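You operate a simulated robot arm through the tools that you are given. There is no shell and no other tool.

You are at the controls of a simulated two-armed robot. One attempt, no reset.

JOB
Extend the damper's collar with the teal-banded duct and green end cap, pull the yellow slider out and select open.
Fine: turn the red damper selector to open; the duct stands in that collar, the cap goes in the duct. The other end caps, ducts and fittings stay.

It is judged by the outcome, as a careful person would: the job done as asked, and still so three seconds after it is handed in. It fails if anything else is knocked over, pushed out of place, dropped, spilled or broken. A push-on lid holds only when it is set on centred and level and pressed home; a screw cap is set on level and turned clockwise until tight.

ROBOT AND FRAMES
Two 7-joint arms with two-finger parallel grippers on one trunk that stands fixed in place. Base frame: the origin is at the foot of the trunk, x ahead of it, y to its left, z up. Readings come in mm, degrees, newtons and seconds.
The left shoulder is at [50, 209, 1296], the right one opposite. With the tool pointing down near the work surface each hand reaches from about 100 to 600 mm from the base axis, measured 20 degrees to its own side. Payload 4.4 kg a hand.
The TCP of each hand is the grasp point between the finger pads, 23 mm short of the fingertips. In the tool frame z runs along the fingers and y along their closing line. The gripper opens to 94 mm. The fingers are 38 mm wide and 10 mm thick; the gripper's body (54 by 96 mm) begins 39 mm behind the TCP.
Orientation is that of the tool frame in the base frame, as [roll, pitch, yaw] about the fixed x, y, z axes, in that order (R = Rz(yaw) Ry(pitch) Rx(roll)). With the fingers straight down and closing along the base's y, the tool's x points along the base's -x, its y along +y and its z along -z.

CONTROLS
- The arms move only by the tool move_arm. It takes "left_moves", "right_moves" or both (then of equal length, played together; a hand with none holds still); each is a list that holds one entry, the list of rows, each a list of 6 numbers: the shift along the tool's x, y, z in mm, then the turn, a rotation vector about the tool's x, y, z in degrees. In form: [[[tx, ty, tz, rx, ry, rz], ...]]. A call has 1 to 20 rows; each row is the pose to reach, as a shift and turn from the pose commanded when the call began, along the tool's axes at that moment. "left_hand" and "right_hand" are, for a hand that has rows, the closure, from 0 (fully open) to 1 (shut), set as the call begins (left out, the last holds). A row lasts 0.2 s, in which the tool goes at most 50 mm and 8.6 degrees; a call with a longer step from one row to the next is refused whole, and so is a gripper value outside its range. Where a pose cannot be reached the arm comes as near as it can. A force on the tool above 40 N (or 10 N above the force at the start of the call, whichever is more), or a blocked arm, ends the call early, and 0.2 s more pass. Each finger travels about 108 mm/s and halts on what it meets, pressing with about 38 N; the grip force reading is that of the motor and also rises with nothing between the fingers. The clock runs only during rows and for 0.2 s after the last one: add rows that repeat a pose to give the fingers time. It gives the time, the measured TCP pose, the force on the tool (base axes), the opening and the grip force at its end, in the units of the frame above (readings bear some noise), with the torque about the TCP (base axes, N m) and any sound that the robot's microphone picked up, and new pictures: "views" is both (left out), scene, wrist or none (wrist: the cameras of the hands that moved).
- Cameras (640 x 400 px; columns grow to the right, rows downward): "scene" is now at [151.5, -26.3, 1466.2]; the picture's right is [-0.28, -0.96, 0.00], its down [-0.57, 0.17, -0.81] and it looks along [0.77, -0.23, -0.59] (base axes); focal length 214 px, centre (320, 200). "left" rides on the left gripper at [86, -16, -74] in its tool frame; the picture's right is [0.18, 0.98, 0.00], its down [-0.58, 0.11, -0.81] and it looks along [-0.79, 0.15, 0.59] (tool axes); focal length 243 px, centre (320, 200). "right" rides on the right gripper at [86, 16, -74] in its tool frame; the picture's right is [-0.18, 0.98, 0.00], its down [-0.58, -0.11, -0.81] and it looks along [-0.79, -0.15, 0.59] (tool axes); focal length 243 px, centre (320, 200). There is no depth. A picture from a camera that has moved, and an enlarged one, comes with that camera's place and axes in the base frame and with its lens.
- lift_body(by): slides the trunk up (or, below 0, down) by that many mm; the arms and the scene camera ride with it, the base frame stays. It gives what a move gives, with no picture.
- aim_head(pan, tilt): turns the head with the scene camera to pan (to the left, within 80 degrees either way) and tilt (down, from -29 to 69), counted from straight ahead of the robot. It gives what a move gives, and a new picture of the scene camera.
- inspect(camera, box): a new picture of the part [left, top, right, bottom] of that camera's present view, enlarged. The clock stands still meanwhile.
- hand_in(): hands the job in; it is judged then, once.

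Places have to be worked out from the pictures, the camera data and where the tool is seen. Open the grippers and draw the arms clear of the work before you hand the job in, unless the task says otherwise.

The tools are called as name(argument=value, ...) on one line, values as JSON. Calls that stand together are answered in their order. move_arm: Moves the arms, as the interface text tells. Its arguments: {"type":"object","properties":{"left_moves":{"type":"array","items":{"type":"array","items":{"type":"array","items":{"type":"number"}}}},"left_hand":{"type":"number"},"right_moves":{"type":"array","items":{"type":"array","items":{"type":"array","items":{"type":"number"}}}},"right_hand":{"type":"number"},"views":{"type":"string","enum":["both","scene","wrist","none"]}},"required":[]} The other tools are called the same way: lift_body (by) slides the trunk up or down; aim_head (pan, tilt) turns the head that bears the scene camera; inspect (camera, box) takes an enlarged picture of a part of a camera's view; hand_in () hands the job in.

At the start:

```text
time_s: 0.0
left_ee_pos: [504.8, -79.5, 1313.3]
left_orientation: [-180.0, 0.1, 180.0]
left_force: [0.6, -0.5, -0.1]
left_moment: [-0.01, 0.01, -0.01]
left_gripper_width: 93.9
left_gripper_force: 0.1
right_ee_pos: [395.8, -489.0, 1295.1]
right_orientation: [-180.0, 0.0, 179.9]
right_force: [0.1, 0.1, 0.8]
right_moment: [-0.01, 0.03, -0.03]
right_gripper_width: 94.1
right_gripper_force: 0.1
trunk travel left (down, up): [-375.0, 188.0]
head pan, tilt: [-16.4, 36.2]
```

scene: 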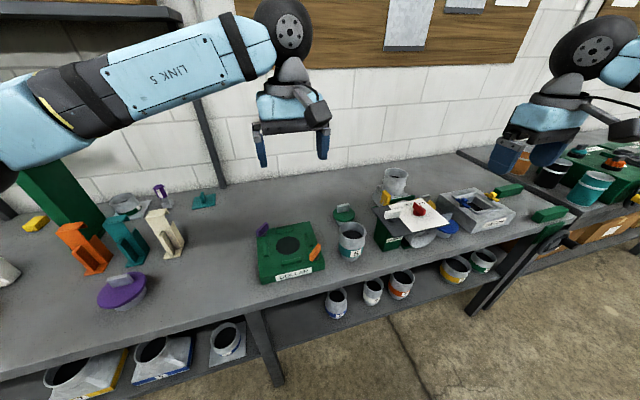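
right: 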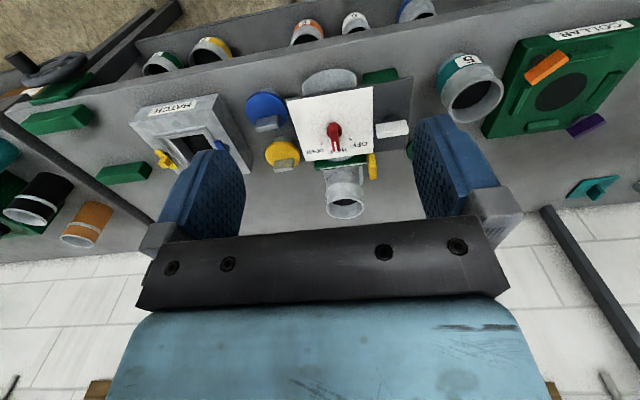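
left: 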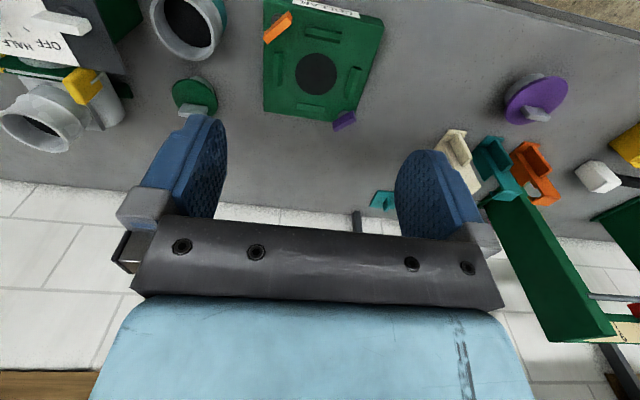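

I'll start with enlarged views of the damper area and the parts on the bench.

inspect(camera="scene", box=[320, 150, 520, 275])

inspect(camera="right", box=[230, 40, 520, 220])

inspect(camera="scene", box=[80, 170, 340, 330])

inspect(camera="left", box=[0, 0, 240, 150])

```text
3.20 times, centred on (420, 212) of scene
camera zoom: at [151.5, -26.3, 1466.2], right [-0.28, -0.96, 0.0], down [-0.57, 0.17, -0.81], along [0.77, -0.23, -0.59], focal length 686 px, centre (0, 160)
```

zoom: 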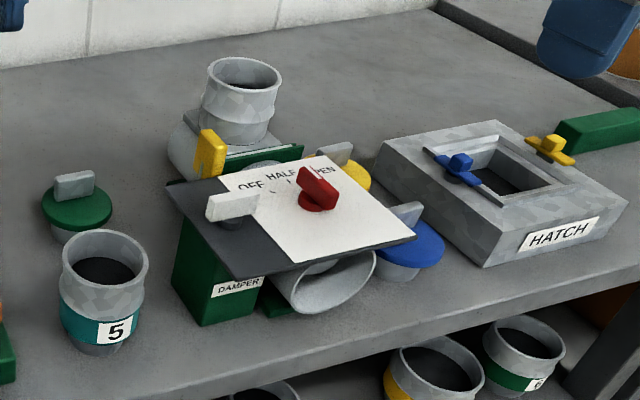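

```text
2.21 times, centred on (375, 130) of right
camera zoom: at [308.9, -474.2, 1369.0], right [0.18, 0.98, 0.0], down [0.58, -0.11, 0.81], along [0.79, -0.15, -0.59], focal length 535 px, centre (199, 354)
```

zoom: 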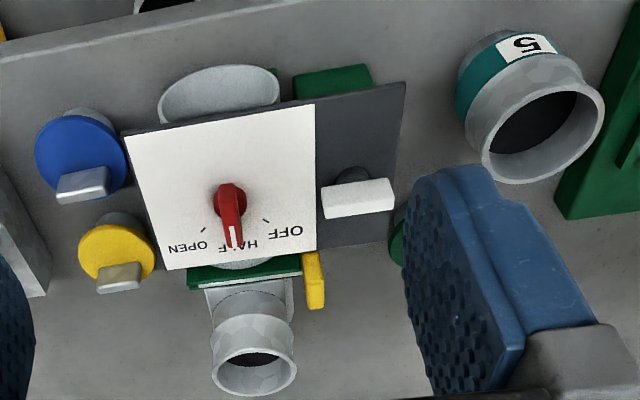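

```text
2.46 times, centred on (210, 250) of scene
camera zoom: at [151.5, -26.3, 1466.2], right [-0.28, -0.96, 0.0], down [-0.57, 0.17, -0.81], along [0.77, -0.23, -0.59], focal length 528 px, centre (591, 77)
```

zoom: 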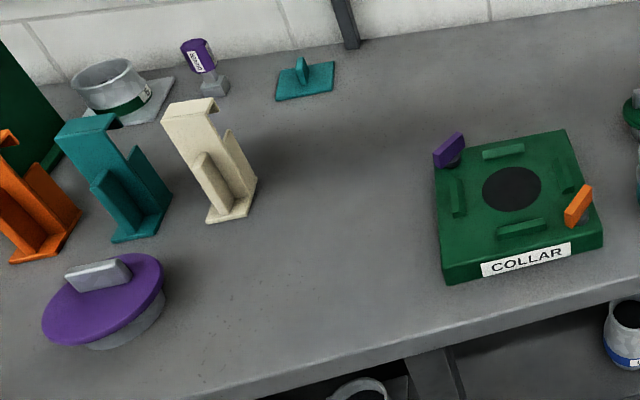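

```text
2.67 times, centred on (120, 75) of left
camera zoom: at [418.4, -94.1, 1388.6], right [-0.18, 0.98, 0.0], down [0.58, 0.11, 0.81], along [0.79, 0.15, -0.59], focal length 647 px, centre (853, 533)
```

zoom: 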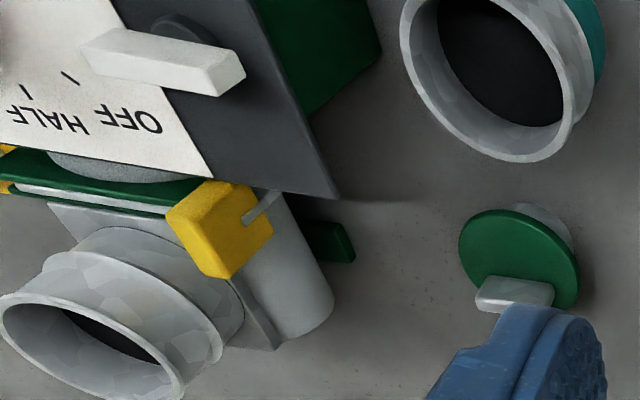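

My first triangulation puts the duct 5 rim near (577,-260,990), the red knob near (588,-500,1024), the yellow tab near (688,-436,1012) and the collar rim near (749,-503,1070). I'll move the right hand forward at its present height to test reach and get a second viewpoint.

move_arm(right_moves=[[[-40, 0, 0, 0, 0, 0], [-80, 0, 0, 0, 0, 0], [-120, 0, 0, 0, 0, 0], [-120, 0, 0, 0, 0, 0]]])

```text
time_s: 1.0
left_ee_pos: [503.2, -79.2, 1313.1]
left_orientation: [180.0, 0.1, -180.0]
left_force: [0.4, -0.1, 0.4]
left_moment: [0.01, -0.01, 0.0]
left_gripper_width: 93.9
left_gripper_force: 0.0
right_ee_pos: [516.4, -489.2, 1293.5]
right_orientation: [-180.0, 0.2, -179.9]
right_force: [-0.2, 0.1, -0.1]
right_moment: [0.01, 0.01, 0.0]
right_gripper_width: 94.0
right_gripper_force: 0.0
trunk travel left (down, up): [-375.0, 188.0]
head pan, tilt: [-16.4, 36.2]
camera scene: at [150.5, -26.5, 1466.4], right [-0.28, -0.96, 0.0], down [-0.57, 0.17, -0.81], along [0.77, -0.23, -0.59], focal length 214 px, centre (320, 200)
camera right: at [428.8, -474.6, 1367.8], right [0.18, 0.98, 0.0], down [0.58, -0.11, 0.81], along [0.79, -0.15, -0.59], focal length 243 px, centre (320, 200)
```

scene: 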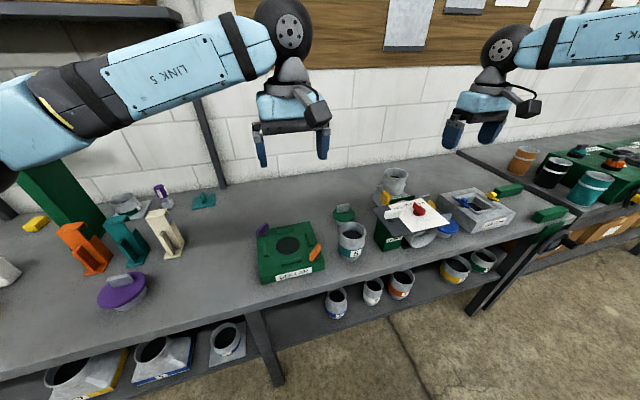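
right: 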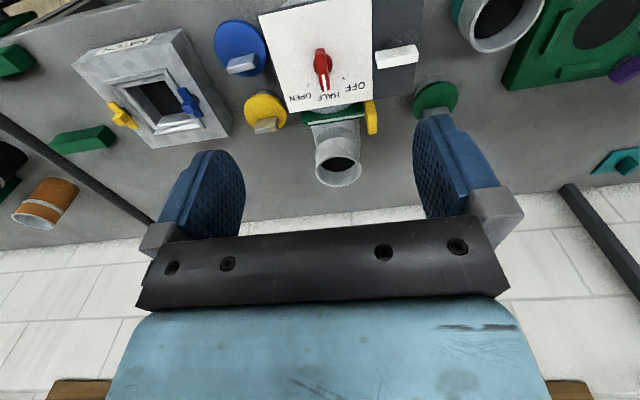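

The reach is fine so far. I'll inspect the right-hand bench, where there's another teal object, and the damper in both cameras.

inspect(camera="scene", box=[480, 120, 640, 220])

inspect(camera="right", box=[220, 0, 540, 200])

inspect(camera="scene", box=[360, 155, 480, 255])

aim_head(pan=-50, tilt=40)

```text
4.00 times, centred on (560, 170) of scene
camera zoom: at [150.5, -26.5, 1466.4], right [-0.28, -0.96, 0.0], down [-0.57, 0.17, -0.81], along [0.77, -0.23, -0.59], focal length 858 px, centre (-640, 320)
```

zoom: 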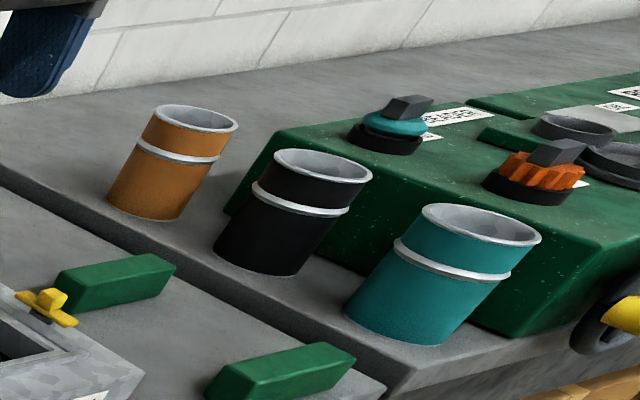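

```text
2.00 times, centred on (380, 100) of right
camera zoom: at [428.8, -474.6, 1367.8], right [0.18, 0.98, 0.0], down [0.58, -0.11, 0.81], along [0.79, -0.15, -0.59], focal length 485 px, centre (200, 400)
```

zoom: 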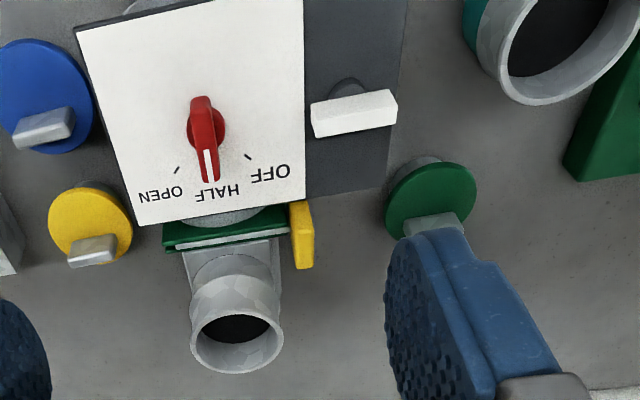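

```text
4.00 times, centred on (420, 205) of scene
camera zoom: at [150.5, -26.5, 1466.4], right [-0.28, -0.96, 0.0], down [-0.57, 0.17, -0.81], along [0.77, -0.23, -0.59], focal length 858 px, centre (-80, 180)
```

zoom: 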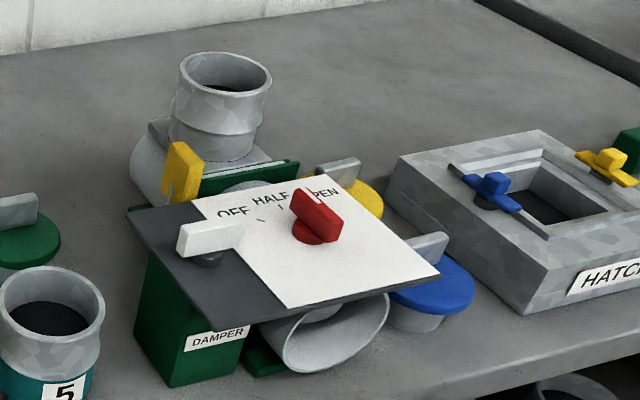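

```text
time_s: 2.0
left_ee_pos: [504.8, -78.9, 1313.9]
left_orientation: [179.9, 0.0, 180.0]
left_force: [0.3, 0.4, 0.6]
left_moment: [0.03, 0.01, -0.02]
left_gripper_width: 94.2
left_gripper_force: 0.0
right_ee_pos: [516.2, -489.6, 1293.0]
right_orientation: [179.9, 0.0, -180.0]
right_force: [-1.1, 0.0, -0.1]
right_moment: [0.04, 0.0, 0.0]
right_gripper_width: 93.7
right_gripper_force: 0.1
trunk travel left (down, up): [-375.0, 188.0]
head pan, tilt: [-50.0, 40.0]
camera scene: at [122.3, -66.7, 1460.6], right [-0.77, -0.64, 0.0], down [-0.41, 0.49, -0.77], along [0.49, -0.59, -0.64], focal length 214 px, centre (320, 200)
```

scene: 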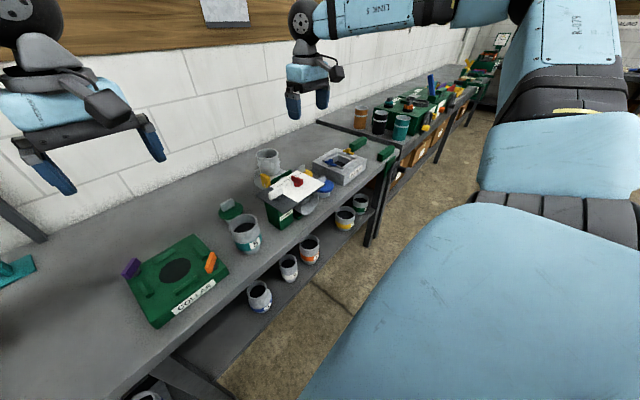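

The teal objects on the other bench are jars. The ducts are the numbered pieces, so number 5 is the teal-banded duct. I'll bring the right-hand camera closer to study the slider and collar, and point the head at the damper.

move_arm(right_moves=[[[-28, 20, 30, 0, 0, 0], [-56, 40, 60, 0, 0, 0], [-84, 59, 90, 0, 0, 0], [-84, 59, 120, 0, 0, 0], [-84, 59, 120, 0, 0, 0]]], views="none")

aim_head(pan=-34, tilt=32)

inspect(camera="right", box=[160, 0, 560, 250])

inspect(camera="scene", box=[260, 160, 400, 260])

```text
time_s: 3.2
left_ee_pos: [504.8, -78.7, 1312.8]
left_orientation: [180.0, 0.0, 179.9]
left_force: [0.1, -0.5, 0.2]
left_moment: [0.0, 0.02, -0.04]
left_gripper_width: 94.1
left_gripper_force: 0.0
right_ee_pos: [597.7, -429.7, 1173.8]
right_orientation: [180.0, 0.0, 179.9]
right_force: [0.1, -0.4, 0.8]
right_moment: [-0.05, -0.02, 0.02]
right_gripper_width: 94.2
right_gripper_force: 0.1
trunk travel left (down, up): [-375.0, 188.0]
head pan, tilt: [-50.0, 40.0]
```

```text
time_s: 4.0
left_ee_pos: [504.7, -78.7, 1313.0]
left_orientation: [180.0, 0.0, -179.9]
left_force: [-1.1, 0.0, 0.2]
left_moment: [-0.01, 0.01, 0.0]
left_gripper_width: 93.9
left_gripper_force: 0.0
right_ee_pos: [599.6, -431.1, 1174.4]
right_orientation: [180.0, -0.1, 180.0]
right_force: [-0.2, 0.2, -0.3]
right_moment: [0.01, -0.01, 0.02]
right_gripper_width: 94.0
right_gripper_force: 0.0
trunk travel left (down, up): [-375.0, 188.0]
head pan, tilt: [-34.0, 32.0]
camera scene: at [142.0, -52.0, 1472.7], right [-0.56, -0.83, 0.0], down [-0.44, 0.3, -0.85], along [0.7, -0.47, -0.53], focal length 214 px, centre (320, 200)
```

scene: 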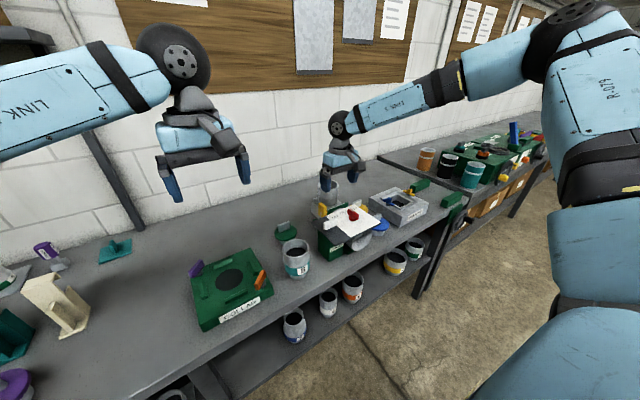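

```text
1.60 times, centred on (360, 125) of right
camera zoom: at [511.3, -415.6, 1248.8], right [0.18, 0.98, 0.0], down [0.58, -0.11, 0.81], along [0.79, -0.15, -0.59], focal length 388 px, centre (256, 320)
```

zoom: 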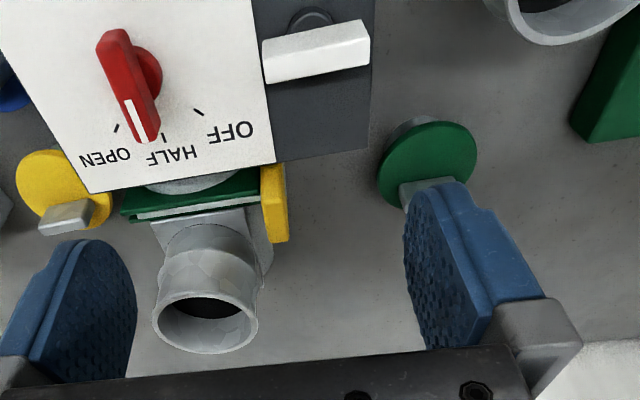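

```text
4.00 times, centred on (330, 210) of scene
camera zoom: at [142.0, -52.0, 1472.7], right [-0.56, -0.83, 0.0], down [-0.44, 0.3, -0.85], along [0.7, -0.47, -0.53], focal length 858 px, centre (280, 160)
```

zoom: 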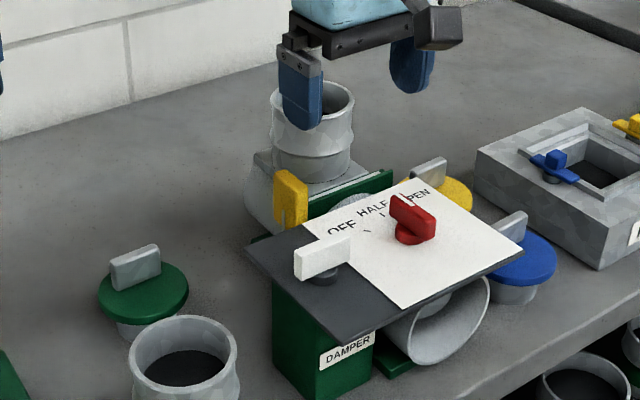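

The pictures show the fixture lying square to the base. The panel is at z≈995, x 527–666 and y −574 to −366, with the knob axis at (596,-502). The blast gate sits behind the panel, and its yellow tab at about (696,-437,1004) pulls towards +y. I'll turn the right wrist 90° at a safe height so the fingers close along x with the camera on the +y side.

move_arm(right_moves=[[[-10, 10, 0, 0, 0, 8.2], [-20, 20, 0, 0, 0, 16.4], [-30, 31, 0, 0, 0, 24.6], [-40, 40, 0, 0, 0, 32.8], [-50, 50, 0, 0, 0, 41], [-60, 60, 0, 0, 0, 49.2], [-70, 60, 0, 0, 0, 57.4], [-80, 60, 0, 0, 0, 65.6], [-90, 60, 0, 0, 0, 73.8], [-96, 60, 0, 0, 0, 82], [-96, 60, 0, 0, 0, 90], [-96, 60, 0, 0, 0, 90]]])

```text
time_s: 6.6
left_ee_pos: [504.7, -79.4, 1314.5]
left_orientation: [179.9, -0.1, -179.9]
left_force: [-0.1, -0.2, -0.2]
left_moment: [0.02, 0.01, 0.03]
left_gripper_width: 93.9
left_gripper_force: 0.0
right_ee_pos: [695.1, -370.1, 1174.6]
right_orientation: [180.0, 0.0, 90.0]
right_force: [0.3, -0.2, -0.6]
right_moment: [-0.04, -0.01, -0.01]
right_gripper_width: 94.3
right_gripper_force: 0.1
trunk travel left (down, up): [-375.0, 188.0]
head pan, tilt: [-34.0, 32.0]
camera scene: at [142.0, -51.8, 1472.8], right [-0.56, -0.83, 0.0], down [-0.44, 0.3, -0.85], along [0.7, -0.47, -0.53], focal length 214 px, centre (320, 200)
camera right: at [711.7, -284.7, 1249.4], right [0.98, -0.19, 0.0], down [-0.11, -0.58, 0.81], along [-0.15, -0.79, -0.59], focal length 243 px, centre (320, 200)
```

scene: 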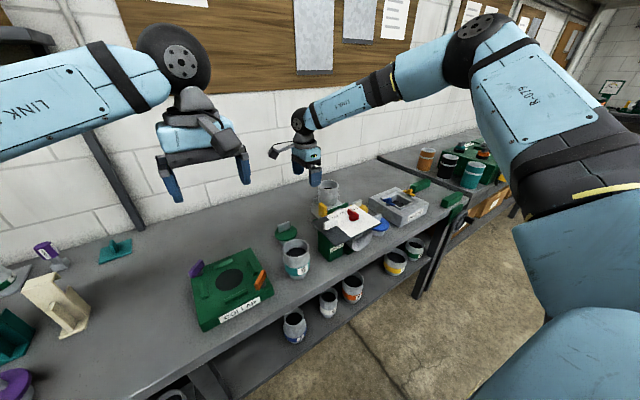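
right: 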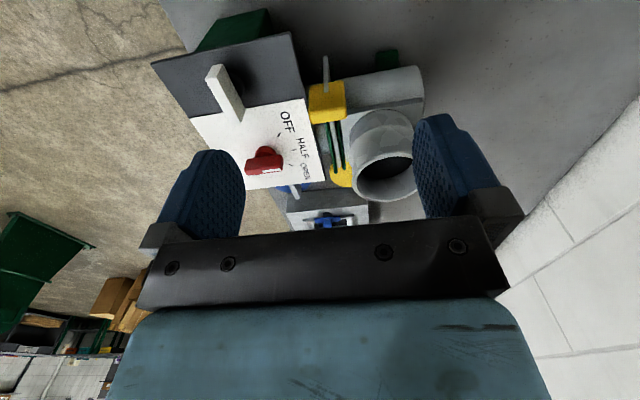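

The reach holds, so I'll zoom in on the slider from this side.

inspect(camera="right", box=[240, 30, 448, 210])

inspect(camera="scene", box=[260, 170, 388, 250])

```text
2.22 times, centred on (344, 120) of right
camera zoom: at [711.7, -284.7, 1249.4], right [0.98, -0.19, 0.0], down [-0.11, -0.58, 0.81], along [-0.15, -0.79, -0.59], focal length 539 px, centre (267, 378)
```

zoom: 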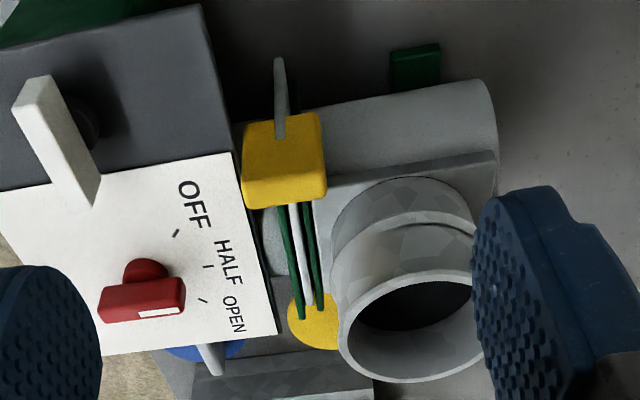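

```text
5.00 times, centred on (324, 210) of scene
camera zoom: at [142.0, -51.8, 1472.8], right [-0.56, -0.83, 0.0], down [-0.44, 0.3, -0.85], along [0.7, -0.47, -0.53], focal length 1072 px, centre (300, 150)
```

zoom: 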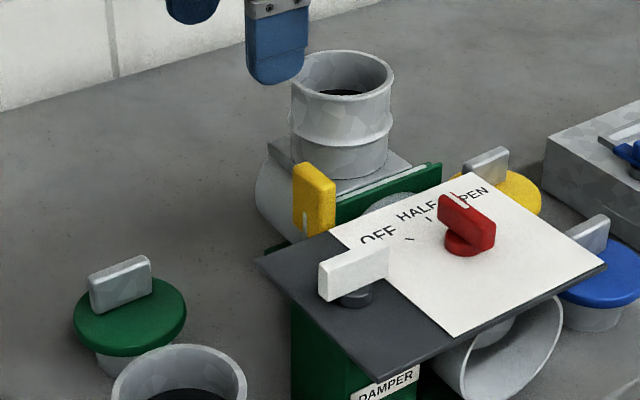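

The tab looks to be about 40 (x) × 11 (y) × 47 (z), centred near (690,-434,1005) with its top at z≈1029. I'll half-close the fingers, tilt the tool 20° so the body leans away from the collar, and stage above the tab.

move_arm(right_moves=[[[0, -5, 0, 0, -7, 0], [-20, -5, 30, 0, -14, 0], [-40, -5, 60, 0, -20, 0], [-58, -5, 90, 0, -20, 0], [-58, -5, 90, 0, -20, 0]]], right_hand=0.34)

inspect(camera="right", box=[200, 0, 520, 200])

inspect(camera="scene", box=[260, 170, 388, 250])

```text
time_s: 7.8
left_ee_pos: [505.0, -79.5, 1313.9]
left_orientation: [179.9, 0.0, 180.0]
left_force: [-0.4, 0.0, 0.3]
left_moment: [0.0, -0.03, 0.02]
left_gripper_width: 94.0
left_gripper_force: 0.1
right_ee_pos: [689.8, -428.2, 1085.1]
right_orientation: [-180.0, 20.1, 90.0]
right_force: [-0.9, 0.6, 0.9]
right_moment: [-0.02, 0.01, 0.02]
right_gripper_width: 61.9
right_gripper_force: 0.0
trunk travel left (down, up): [-375.0, 188.0]
head pan, tilt: [-34.0, 32.0]
camera scene: at [141.8, -51.3, 1472.8], right [-0.56, -0.83, 0.0], down [-0.44, 0.3, -0.85], along [0.7, -0.47, -0.53], focal length 214 px, centre (320, 200)
camera right: at [706.2, -321.9, 1125.7], right [0.98, -0.17, 0.06], down [-0.11, -0.27, 0.96], along [-0.15, -0.95, -0.28], focal length 243 px, centre (320, 200)
```

scene: 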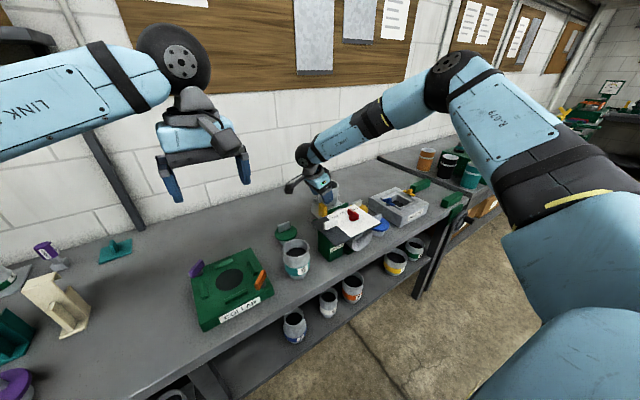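
right: 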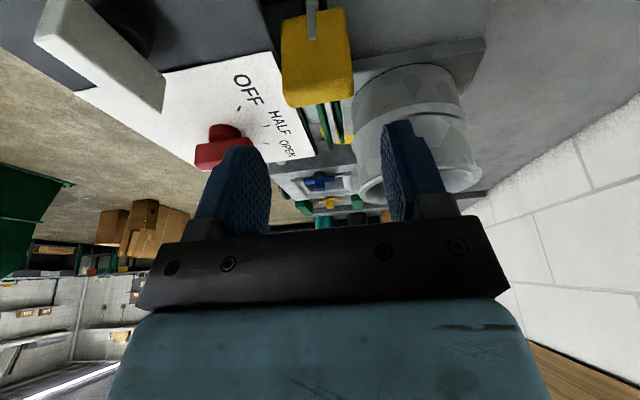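

```text
2.00 times, centred on (360, 100) of right
camera zoom: at [706.2, -321.9, 1125.7], right [0.98, -0.17, 0.06], down [-0.11, -0.27, 0.96], along [-0.15, -0.95, -0.28], focal length 485 px, centre (240, 400)
```

zoom: 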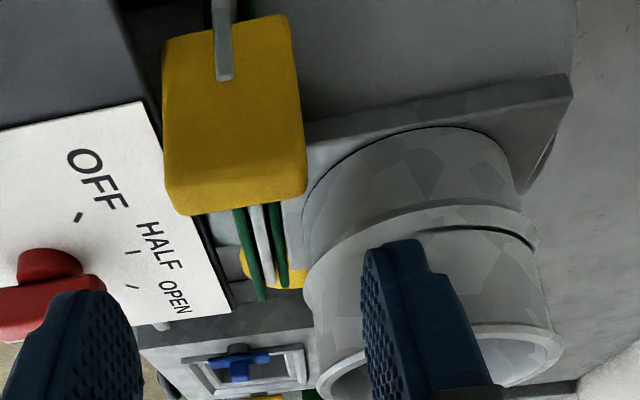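

```text
5.00 times, centred on (324, 210) of scene
camera zoom: at [141.8, -51.3, 1472.8], right [-0.56, -0.83, 0.0], down [-0.44, 0.3, -0.85], along [0.7, -0.47, -0.53], focal length 1072 px, centre (300, 150)
```

zoom: 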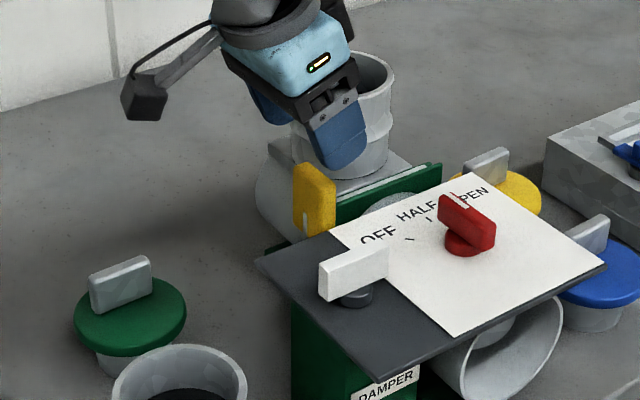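

The fingers straddle the tab and nothing is in the way. I'll go straight down 51 mm to bring the pads over the top of the tab.

move_arm(right_moves=[[[6, 2, 16, 0, 0, 0], [12, 2, 32, 0, 0, 0], [17.4, 2, 47.9, 0, 0, 0], [17.4, 2, 47.9, 0, 0, 0]]])

inspect(camera="scene", box=[260, 170, 388, 250])

```text
time_s: 8.8
left_ee_pos: [505.2, -80.1, 1313.4]
left_orientation: [-180.0, -0.1, -179.9]
left_force: [-0.8, -0.7, -0.6]
left_moment: [0.02, -0.03, 0.0]
left_gripper_width: 94.2
left_gripper_force: 0.0
right_ee_pos: [683.8, -431.7, 1039.1]
right_orientation: [180.0, 19.9, 90.1]
right_force: [-0.3, -0.1, -0.7]
right_moment: [0.02, 0.03, 0.0]
right_gripper_width: 61.9
right_gripper_force: 0.0
right hand out of reach, approached as far as the arm can: row 3, 4
trunk travel left (down, up): [-375.0, 188.0]
head pan, tilt: [-34.0, 32.0]
camera scene: at [142.2, -51.6, 1472.8], right [-0.56, -0.83, 0.0], down [-0.44, 0.3, -0.85], along [0.7, -0.47, -0.53], focal length 214 px, centre (320, 200)
camera right: at [700.1, -326.0, 1080.1], right [0.98, -0.17, 0.06], down [-0.11, -0.27, 0.96], along [-0.15, -0.95, -0.28], focal length 243 px, centre (320, 200)
```

scene: 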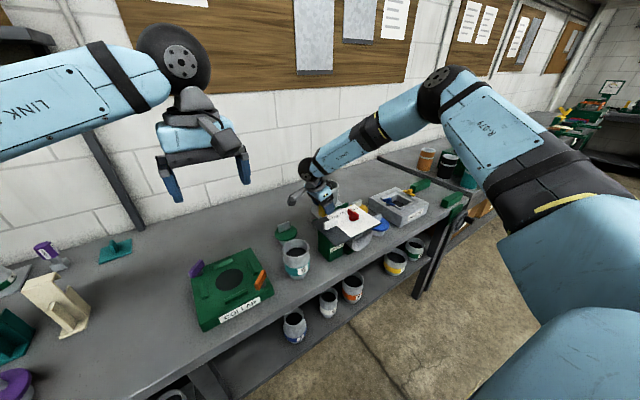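
right: 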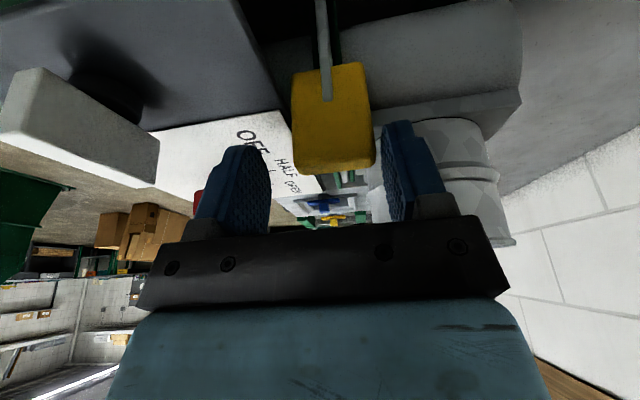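

```text
5.00 times, centred on (324, 210) of scene
camera zoom: at [142.2, -51.6, 1472.8], right [-0.56, -0.83, 0.0], down [-0.44, 0.3, -0.85], along [0.7, -0.47, -0.53], focal length 1072 px, centre (300, 150)
```

zoom: 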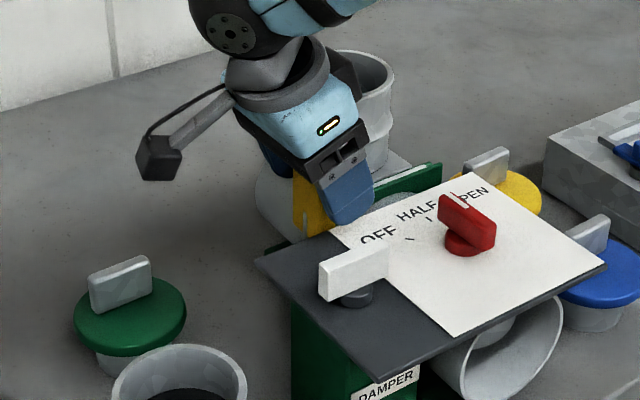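

The arm is at its limit here, with the wrist about 660 mm from the shoulder, and it touched nothing. A better grip is across the tab's 11 mm thickness along y, with the tool tilted forward, which brings the wrist closer in. I'll back straight up first.

move_arm(right_moves=[[[-6, -2, -16, 0, 0, 0], [-12, -2, -32, 0, 0, 0], [-17.4, -2, -47.9, 0, 0, 0], [-34, -2, -94, 0, 0, 0], [-34, -2, -94, 0, 0, 0]]], views="none")

```text
time_s: 10.0
left_ee_pos: [507.0, -79.8, 1312.5]
left_orientation: [180.0, -0.2, 180.0]
left_force: [-0.1, 0.6, -0.7]
left_moment: [0.06, -0.01, 0.01]
left_gripper_width: 93.7
left_gripper_force: 0.2
right_ee_pos: [681.9, -430.7, 1139.9]
right_orientation: [-179.9, 20.0, 90.0]
right_force: [1.2, 0.1, 0.1]
right_moment: [-0.03, -0.01, 0.0]
right_gripper_width: 62.1
right_gripper_force: 0.1
trunk travel left (down, up): [-375.0, 188.0]
head pan, tilt: [-34.0, 32.0]
```

I'll rotate in one sweep to a 20° forward tilt with the fingers closing along y, hovering above the tab with the opening at about 38 mm.

move_arm(right_moves=[[[0, 0, 0, -2.8, 0, -7.7], [0, 0, 0, -5.6, 0, -15.4], [0, 0, 0, -8.4, 0, -23.1], [0, 0, 0, -11.2, 0, -30.8], [0, 0, 0, -14, 0, -38.5], [0, 0, 0, -16.8, 0, -46.2], [0, 0, 0, -19.6, 0, -53.9], [0, 0, 0, -22.4, 0, -61.6], [0, 0, 0, -25.2, 0, -69.3], [-2, 3, 0, -28, 0, -77], [-3, 6, 0, -30.8, 0, -84.6], [-3, 6, 0, -30.8, 0, -84.6]]], right_hand=0.6)

```text
time_s: 12.6
left_ee_pos: [505.6, -78.4, 1313.9]
left_orientation: [180.0, 0.0, 180.0]
left_force: [0.3, 0.3, -0.5]
left_moment: [0.0, -0.03, 0.0]
left_gripper_width: 94.1
left_gripper_force: 0.0
right_ee_pos: [687.6, -435.0, 1139.8]
right_orientation: [-180.0, 20.0, -180.0]
right_force: [0.0, -0.1, 0.2]
right_moment: [-0.02, -0.02, 0.02]
right_gripper_width: 37.4
right_gripper_force: 0.1
trunk travel left (down, up): [-375.0, 188.0]
head pan, tilt: [-34.0, 32.0]
camera scene: at [141.9, -51.3, 1472.8], right [-0.56, -0.83, 0.0], down [-0.44, 0.3, -0.85], along [0.7, -0.47, -0.53], focal length 214 px, centre (320, 200)
camera right: at [580.6, -419.9, 1180.9], right [0.17, 0.98, 0.06], down [0.27, -0.11, 0.96], along [0.95, -0.15, -0.28], focal length 243 px, centre (320, 200)
```

scene: 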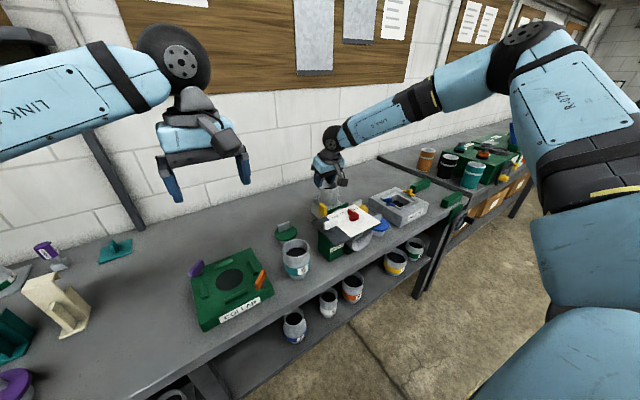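
right: 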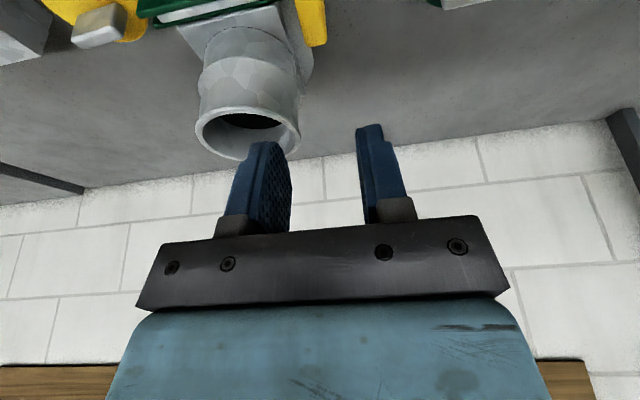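

The pose is good. I'll descend to z≈1058 and check alignment with the tab before going lower.

move_arm(right_moves=[[[9.4, 0, 25.7, 0, 0, 0], [18.8, 0, 51.4, 0, 0, 0], [28, 0, 77, 0, 0, 0], [28, 0, 77, 0, 0, 0]]])

inspect(camera="scene", box=[276, 170, 388, 240])

inspect(camera="right", box=[180, 0, 480, 200])

```text
time_s: 13.6
left_ee_pos: [506.2, -79.8, 1313.6]
left_orientation: [-180.0, 0.0, -180.0]
left_force: [0.1, 0.2, -0.6]
left_moment: [0.0, -0.01, -0.02]
left_gripper_width: 94.0
left_gripper_force: 0.1
right_ee_pos: [689.3, -434.6, 1059.2]
right_orientation: [-180.0, 20.0, -179.9]
right_force: [-0.1, -0.4, 0.4]
right_moment: [-0.02, 0.0, 0.03]
right_gripper_width: 37.4
right_gripper_force: 0.1
trunk travel left (down, up): [-375.0, 188.0]
head pan, tilt: [-34.0, 32.0]
camera scene: at [141.5, -51.5, 1472.9], right [-0.56, -0.83, 0.0], down [-0.44, 0.3, -0.85], along [0.7, -0.47, -0.53], focal length 214 px, centre (320, 200)
camera right: at [582.1, -419.1, 1099.2], right [0.17, 0.98, 0.06], down [0.27, -0.11, 0.96], along [0.95, -0.15, -0.28], focal length 243 px, centre (320, 200)
```

scene: 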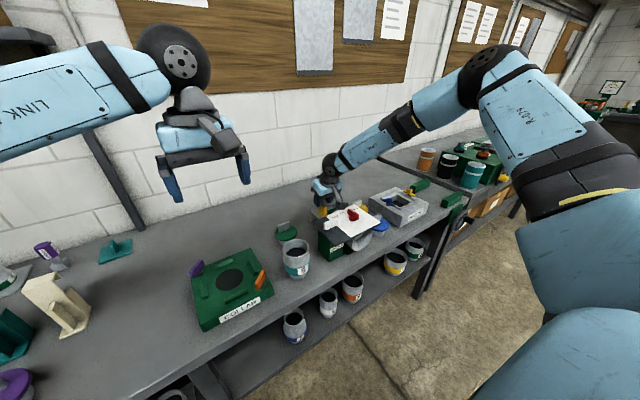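
right: 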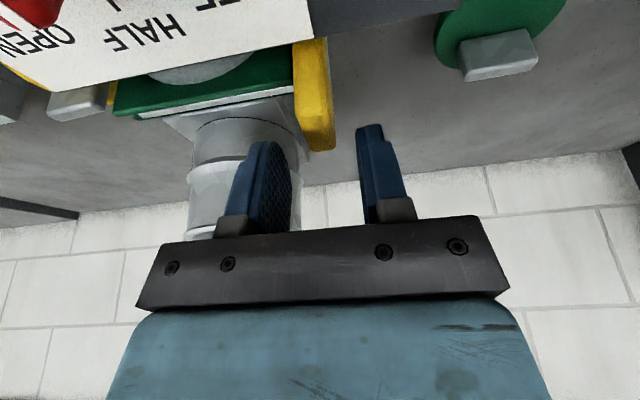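

```text
5.71 times, centred on (332, 205) of scene
camera zoom: at [141.5, -51.5, 1472.9], right [-0.56, -0.83, 0.0], down [-0.44, 0.3, -0.85], along [0.7, -0.47, -0.53], focal length 1226 px, centre (251, 171)
```

zoom: 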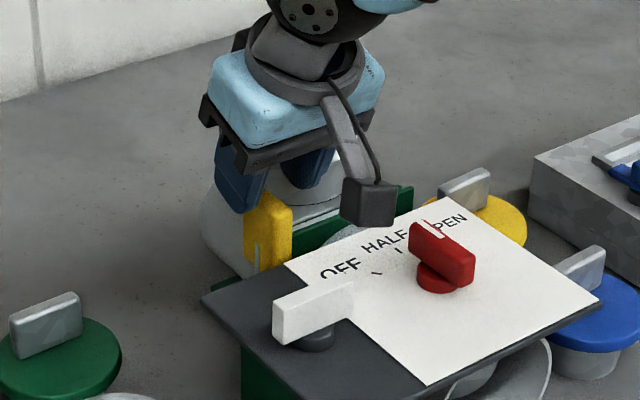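

```text
2.00 times, centred on (330, 100) of right
camera zoom: at [582.1, -419.1, 1099.2], right [0.17, 0.98, 0.06], down [0.27, -0.11, 0.96], along [0.95, -0.15, -0.28], focal length 485 px, centre (300, 400)
```

zoom: 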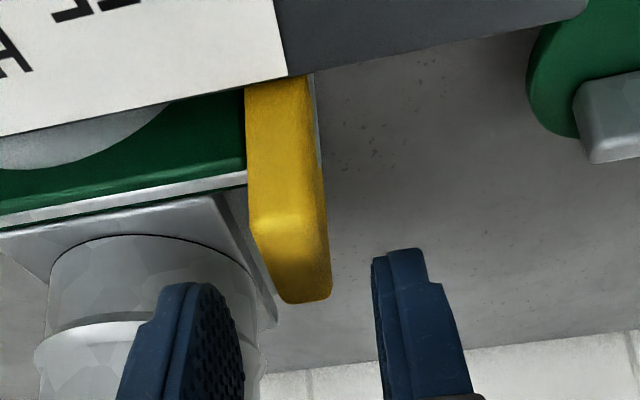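

The tab spans about y −447 to −429, so I'll shift 2.5 mm towards −y, descend the last 25 mm and check forces.

move_arm(right_moves=[[[0, -2.5, 0, 0, 0, 0], [4.3, -2.5, 11.8, 0, 0, 0], [8.6, -2.5, 23.5, 0, 0, 0], [8.6, -2.5, 23.5, 0, 0, 0]]])

inspect(camera="scene", box=[276, 170, 388, 240])

inspect(camera="right", box=[180, 0, 480, 200])

```text
time_s: 14.6
left_ee_pos: [505.0, -79.6, 1313.5]
left_orientation: [-180.0, 0.0, -180.0]
left_force: [0.0, 0.4, 1.1]
left_moment: [0.01, 0.01, -0.03]
left_gripper_width: 93.8
left_gripper_force: 0.0
right_ee_pos: [688.4, -436.9, 1033.7]
right_orientation: [179.9, 20.0, -179.9]
right_force: [-0.4, 0.3, 0.1]
right_moment: [0.0, -0.02, -0.02]
right_gripper_width: 37.5
right_gripper_force: 0.0
trunk travel left (down, up): [-375.0, 188.0]
head pan, tilt: [-34.0, 32.0]
camera scene: at [141.6, -51.5, 1472.8], right [-0.56, -0.83, 0.0], down [-0.44, 0.3, -0.85], along [0.7, -0.47, -0.53], focal length 214 px, centre (320, 200)
camera right: at [581.3, -422.3, 1074.8], right [0.17, 0.98, 0.06], down [0.27, -0.11, 0.96], along [0.95, -0.15, -0.28], focal length 243 px, centre (320, 200)
```

scene: 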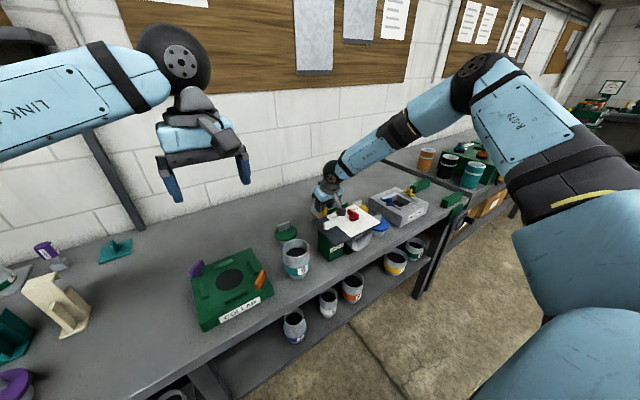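
right: 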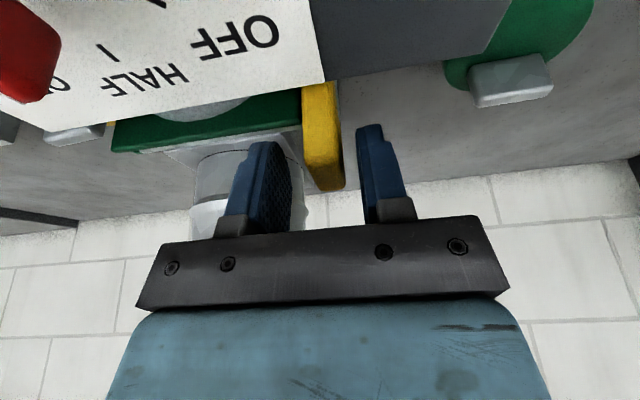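

```text
5.71 times, centred on (332, 205) of scene
camera zoom: at [141.6, -51.5, 1472.8], right [-0.56, -0.83, 0.0], down [-0.44, 0.3, -0.85], along [0.7, -0.47, -0.53], focal length 1226 px, centre (251, 171)
```

zoom: 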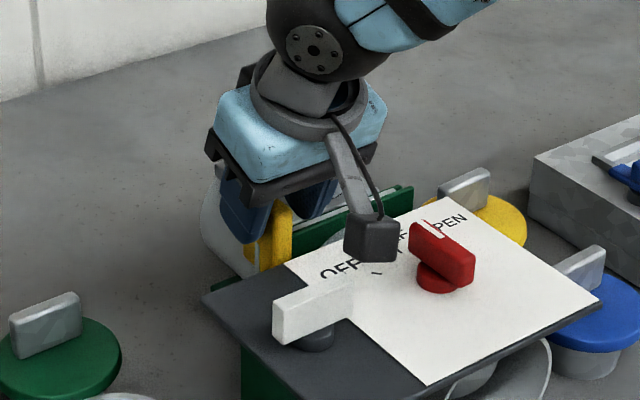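

```text
2.00 times, centred on (330, 100) of right
camera zoom: at [581.3, -422.3, 1074.8], right [0.17, 0.98, 0.06], down [0.27, -0.11, 0.96], along [0.95, -0.15, -0.28], focal length 485 px, centre (300, 400)
```

zoom: 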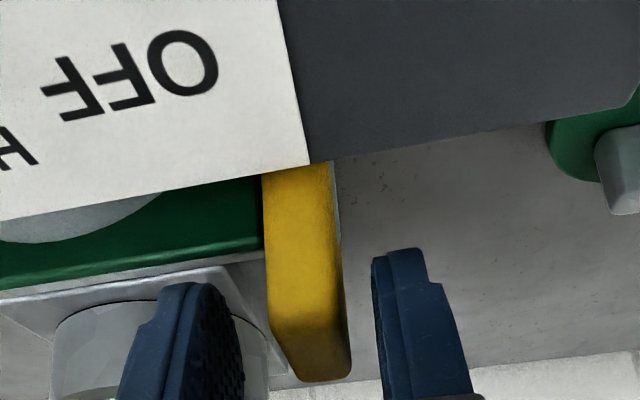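

The tab is between the fingers, so I'll close on it.

move_arm(right_moves=[[[0, 0, 0, 0, 0, 0], [0, 0, 0, 0, 0, 0], [0, 0, 0, 0, 0, 0]]], right_hand=1)

```text
time_s: 15.4
left_ee_pos: [505.5, -77.8, 1313.7]
left_orientation: [-180.0, 0.0, 180.0]
left_force: [1.0, -1.1, 0.7]
left_moment: [-0.02, 0.0, -0.04]
left_gripper_width: 94.0
left_gripper_force: 0.1
right_ee_pos: [689.1, -433.7, 1034.4]
right_orientation: [-180.0, 20.0, -179.9]
right_force: [-3.1, 23.8, -10.1]
right_moment: [0.35, -0.93, -0.68]
right_gripper_width: 15.8
right_gripper_force: 45.1
trunk travel left (down, up): [-375.0, 188.0]
head pan, tilt: [-34.0, 32.0]
camera scene: at [142.5, -49.1, 1472.7], right [-0.56, -0.83, 0.0], down [-0.44, 0.29, -0.85], along [0.7, -0.48, -0.53], focal length 214 px, centre (320, 200)
camera right: at [581.5, -419.5, 1074.9], right [0.17, 0.98, 0.06], down [0.27, -0.11, 0.96], along [0.95, -0.15, -0.29], focal length 243 px, centre (320, 200)
```

scene: 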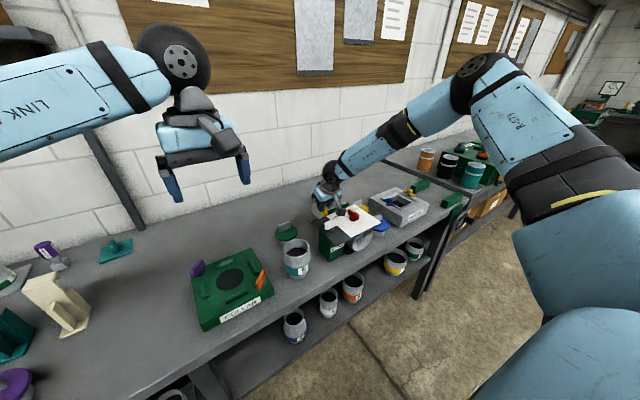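
right: 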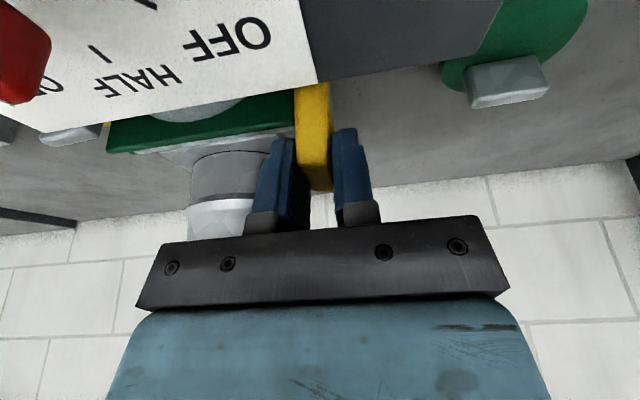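

I have the tab gripped at 15.8 mm. Now I'll pull steadily along +y.

move_arm(right_moves=[[[0, 5, 0, 0, 0, 0], [0, 10, 0, 0, 0, 0], [0, 15, 0, 0, 0, 0], [0, 20, 0, 0, 0, 0], [0, 25, 0, 0, 0, 0], [0, 30, 0, 0, 0, 0]]])

inspect(camera="scene", box=[276, 170, 388, 240])

```text
time_s: 16.8
left_ee_pos: [505.8, -79.4, 1313.5]
left_orientation: [180.0, 0.0, -180.0]
left_force: [0.8, 0.2, 0.1]
left_moment: [0.02, 0.0, 0.01]
left_gripper_width: 94.0
left_gripper_force: 0.1
right_ee_pos: [688.5, -408.2, 1034.4]
right_orientation: [179.9, 20.0, 180.0]
right_force: [3.0, -0.3, -0.9]
right_moment: [-0.04, 0.73, -0.42]
right_gripper_width: 15.8
right_gripper_force: 44.6
trunk travel left (down, up): [-375.0, 188.0]
head pan, tilt: [-34.0, 32.0]
camera scene: at [142.6, -51.8, 1472.7], right [-0.56, -0.83, 0.0], down [-0.44, 0.3, -0.85], along [0.7, -0.47, -0.53], focal length 214 px, centre (320, 200)
camera right: at [581.5, -392.4, 1074.7], right [0.17, 0.98, 0.06], down [0.27, -0.11, 0.96], along [0.95, -0.15, -0.28], focal length 243 px, centre (320, 200)
```

scene: 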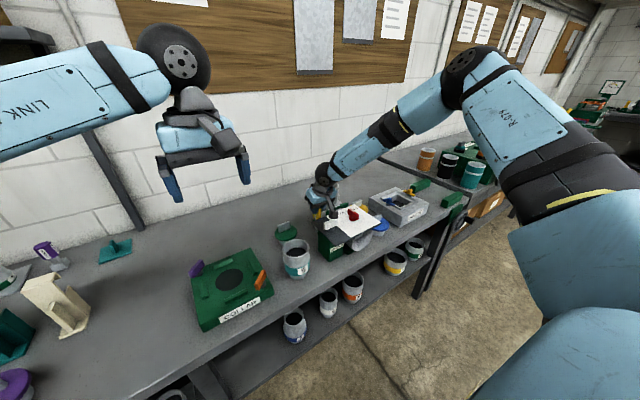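
right: 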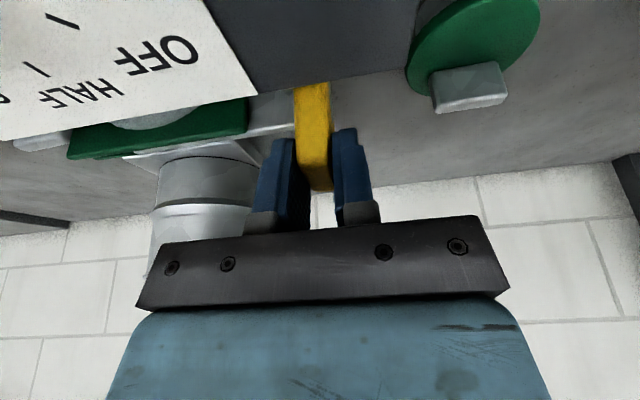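

```text
5.71 times, centred on (332, 205) of scene
camera zoom: at [142.6, -51.8, 1472.7], right [-0.56, -0.83, 0.0], down [-0.44, 0.3, -0.85], along [0.7, -0.47, -0.53], focal length 1226 px, centre (251, 171)
```

zoom: 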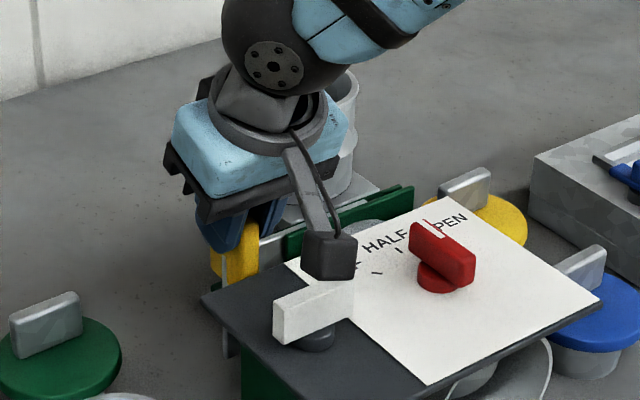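

The slider moves freely and its blade is emerging. A thin vertical leg hangs from the tab, and the green cap could be in its path, so I'll carry on in smaller pulls and watch the clearance.

move_arm(right_moves=[[[0, 5, 0, 0, 0, 0], [0, 10, 0, 0, 0, 0], [0, 15, 0, 0, 0, 0], [0, 20, 0, 0, 0, 0], [0, 25, 0, 0, 0, 0]]])

inspect(camera="scene", box=[260, 175, 372, 245])

inspect(camera="right", box=[180, 0, 480, 200])

```text
time_s: 18.0
left_ee_pos: [505.3, -78.1, 1314.1]
left_orientation: [-180.0, 0.0, -180.0]
left_force: [0.9, 0.4, -0.1]
left_moment: [0.02, 0.02, -0.01]
left_gripper_width: 94.1
left_gripper_force: 0.0
right_ee_pos: [688.5, -381.5, 1033.3]
right_orientation: [-180.0, 20.0, 180.0]
right_force: [2.3, -0.8, 5.7]
right_moment: [-0.07, 0.85, -0.23]
right_gripper_width: 15.8
right_gripper_force: 45.9
trunk travel left (down, up): [-375.0, 188.0]
head pan, tilt: [-34.0, 32.0]
camera scene: at [141.7, -51.4, 1472.9], right [-0.56, -0.83, 0.0], down [-0.44, 0.3, -0.85], along [0.7, -0.47, -0.53], focal length 214 px, centre (320, 200)
camera right: at [581.5, -366.6, 1074.7], right [0.17, 0.98, 0.06], down [0.27, -0.11, 0.96], along [0.95, -0.15, -0.28], focal length 243 px, centre (320, 200)
```

scene: 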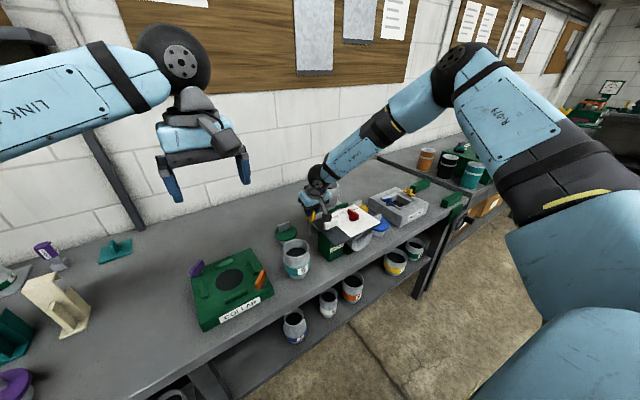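
right: 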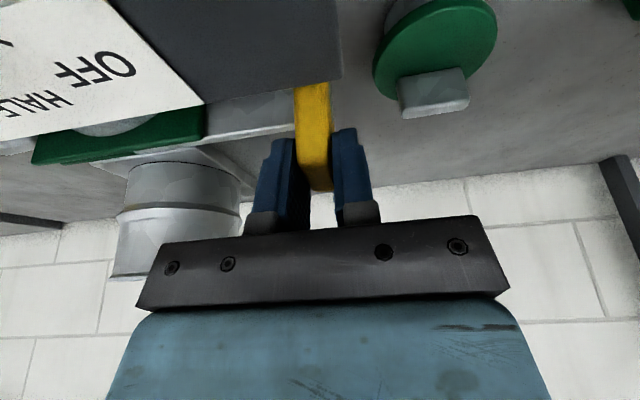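

```text
5.71 times, centred on (316, 210) of scene
camera zoom: at [141.7, -51.4, 1472.9], right [-0.56, -0.83, 0.0], down [-0.44, 0.3, -0.85], along [0.7, -0.47, -0.53], focal length 1226 px, centre (343, 143)
```

zoom: 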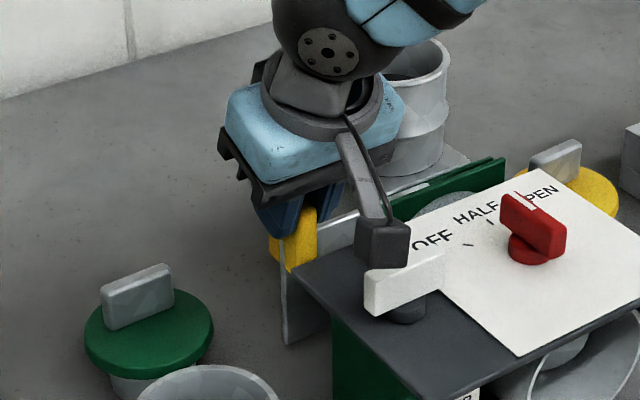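

```text
2.00 times, centred on (330, 100) of right
camera zoom: at [581.5, -366.6, 1074.7], right [0.17, 0.98, 0.06], down [0.27, -0.11, 0.96], along [0.95, -0.15, -0.28], focal length 485 px, centre (300, 400)
```

zoom: 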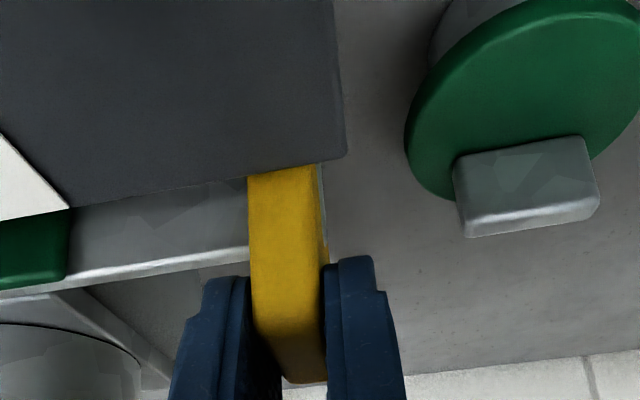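

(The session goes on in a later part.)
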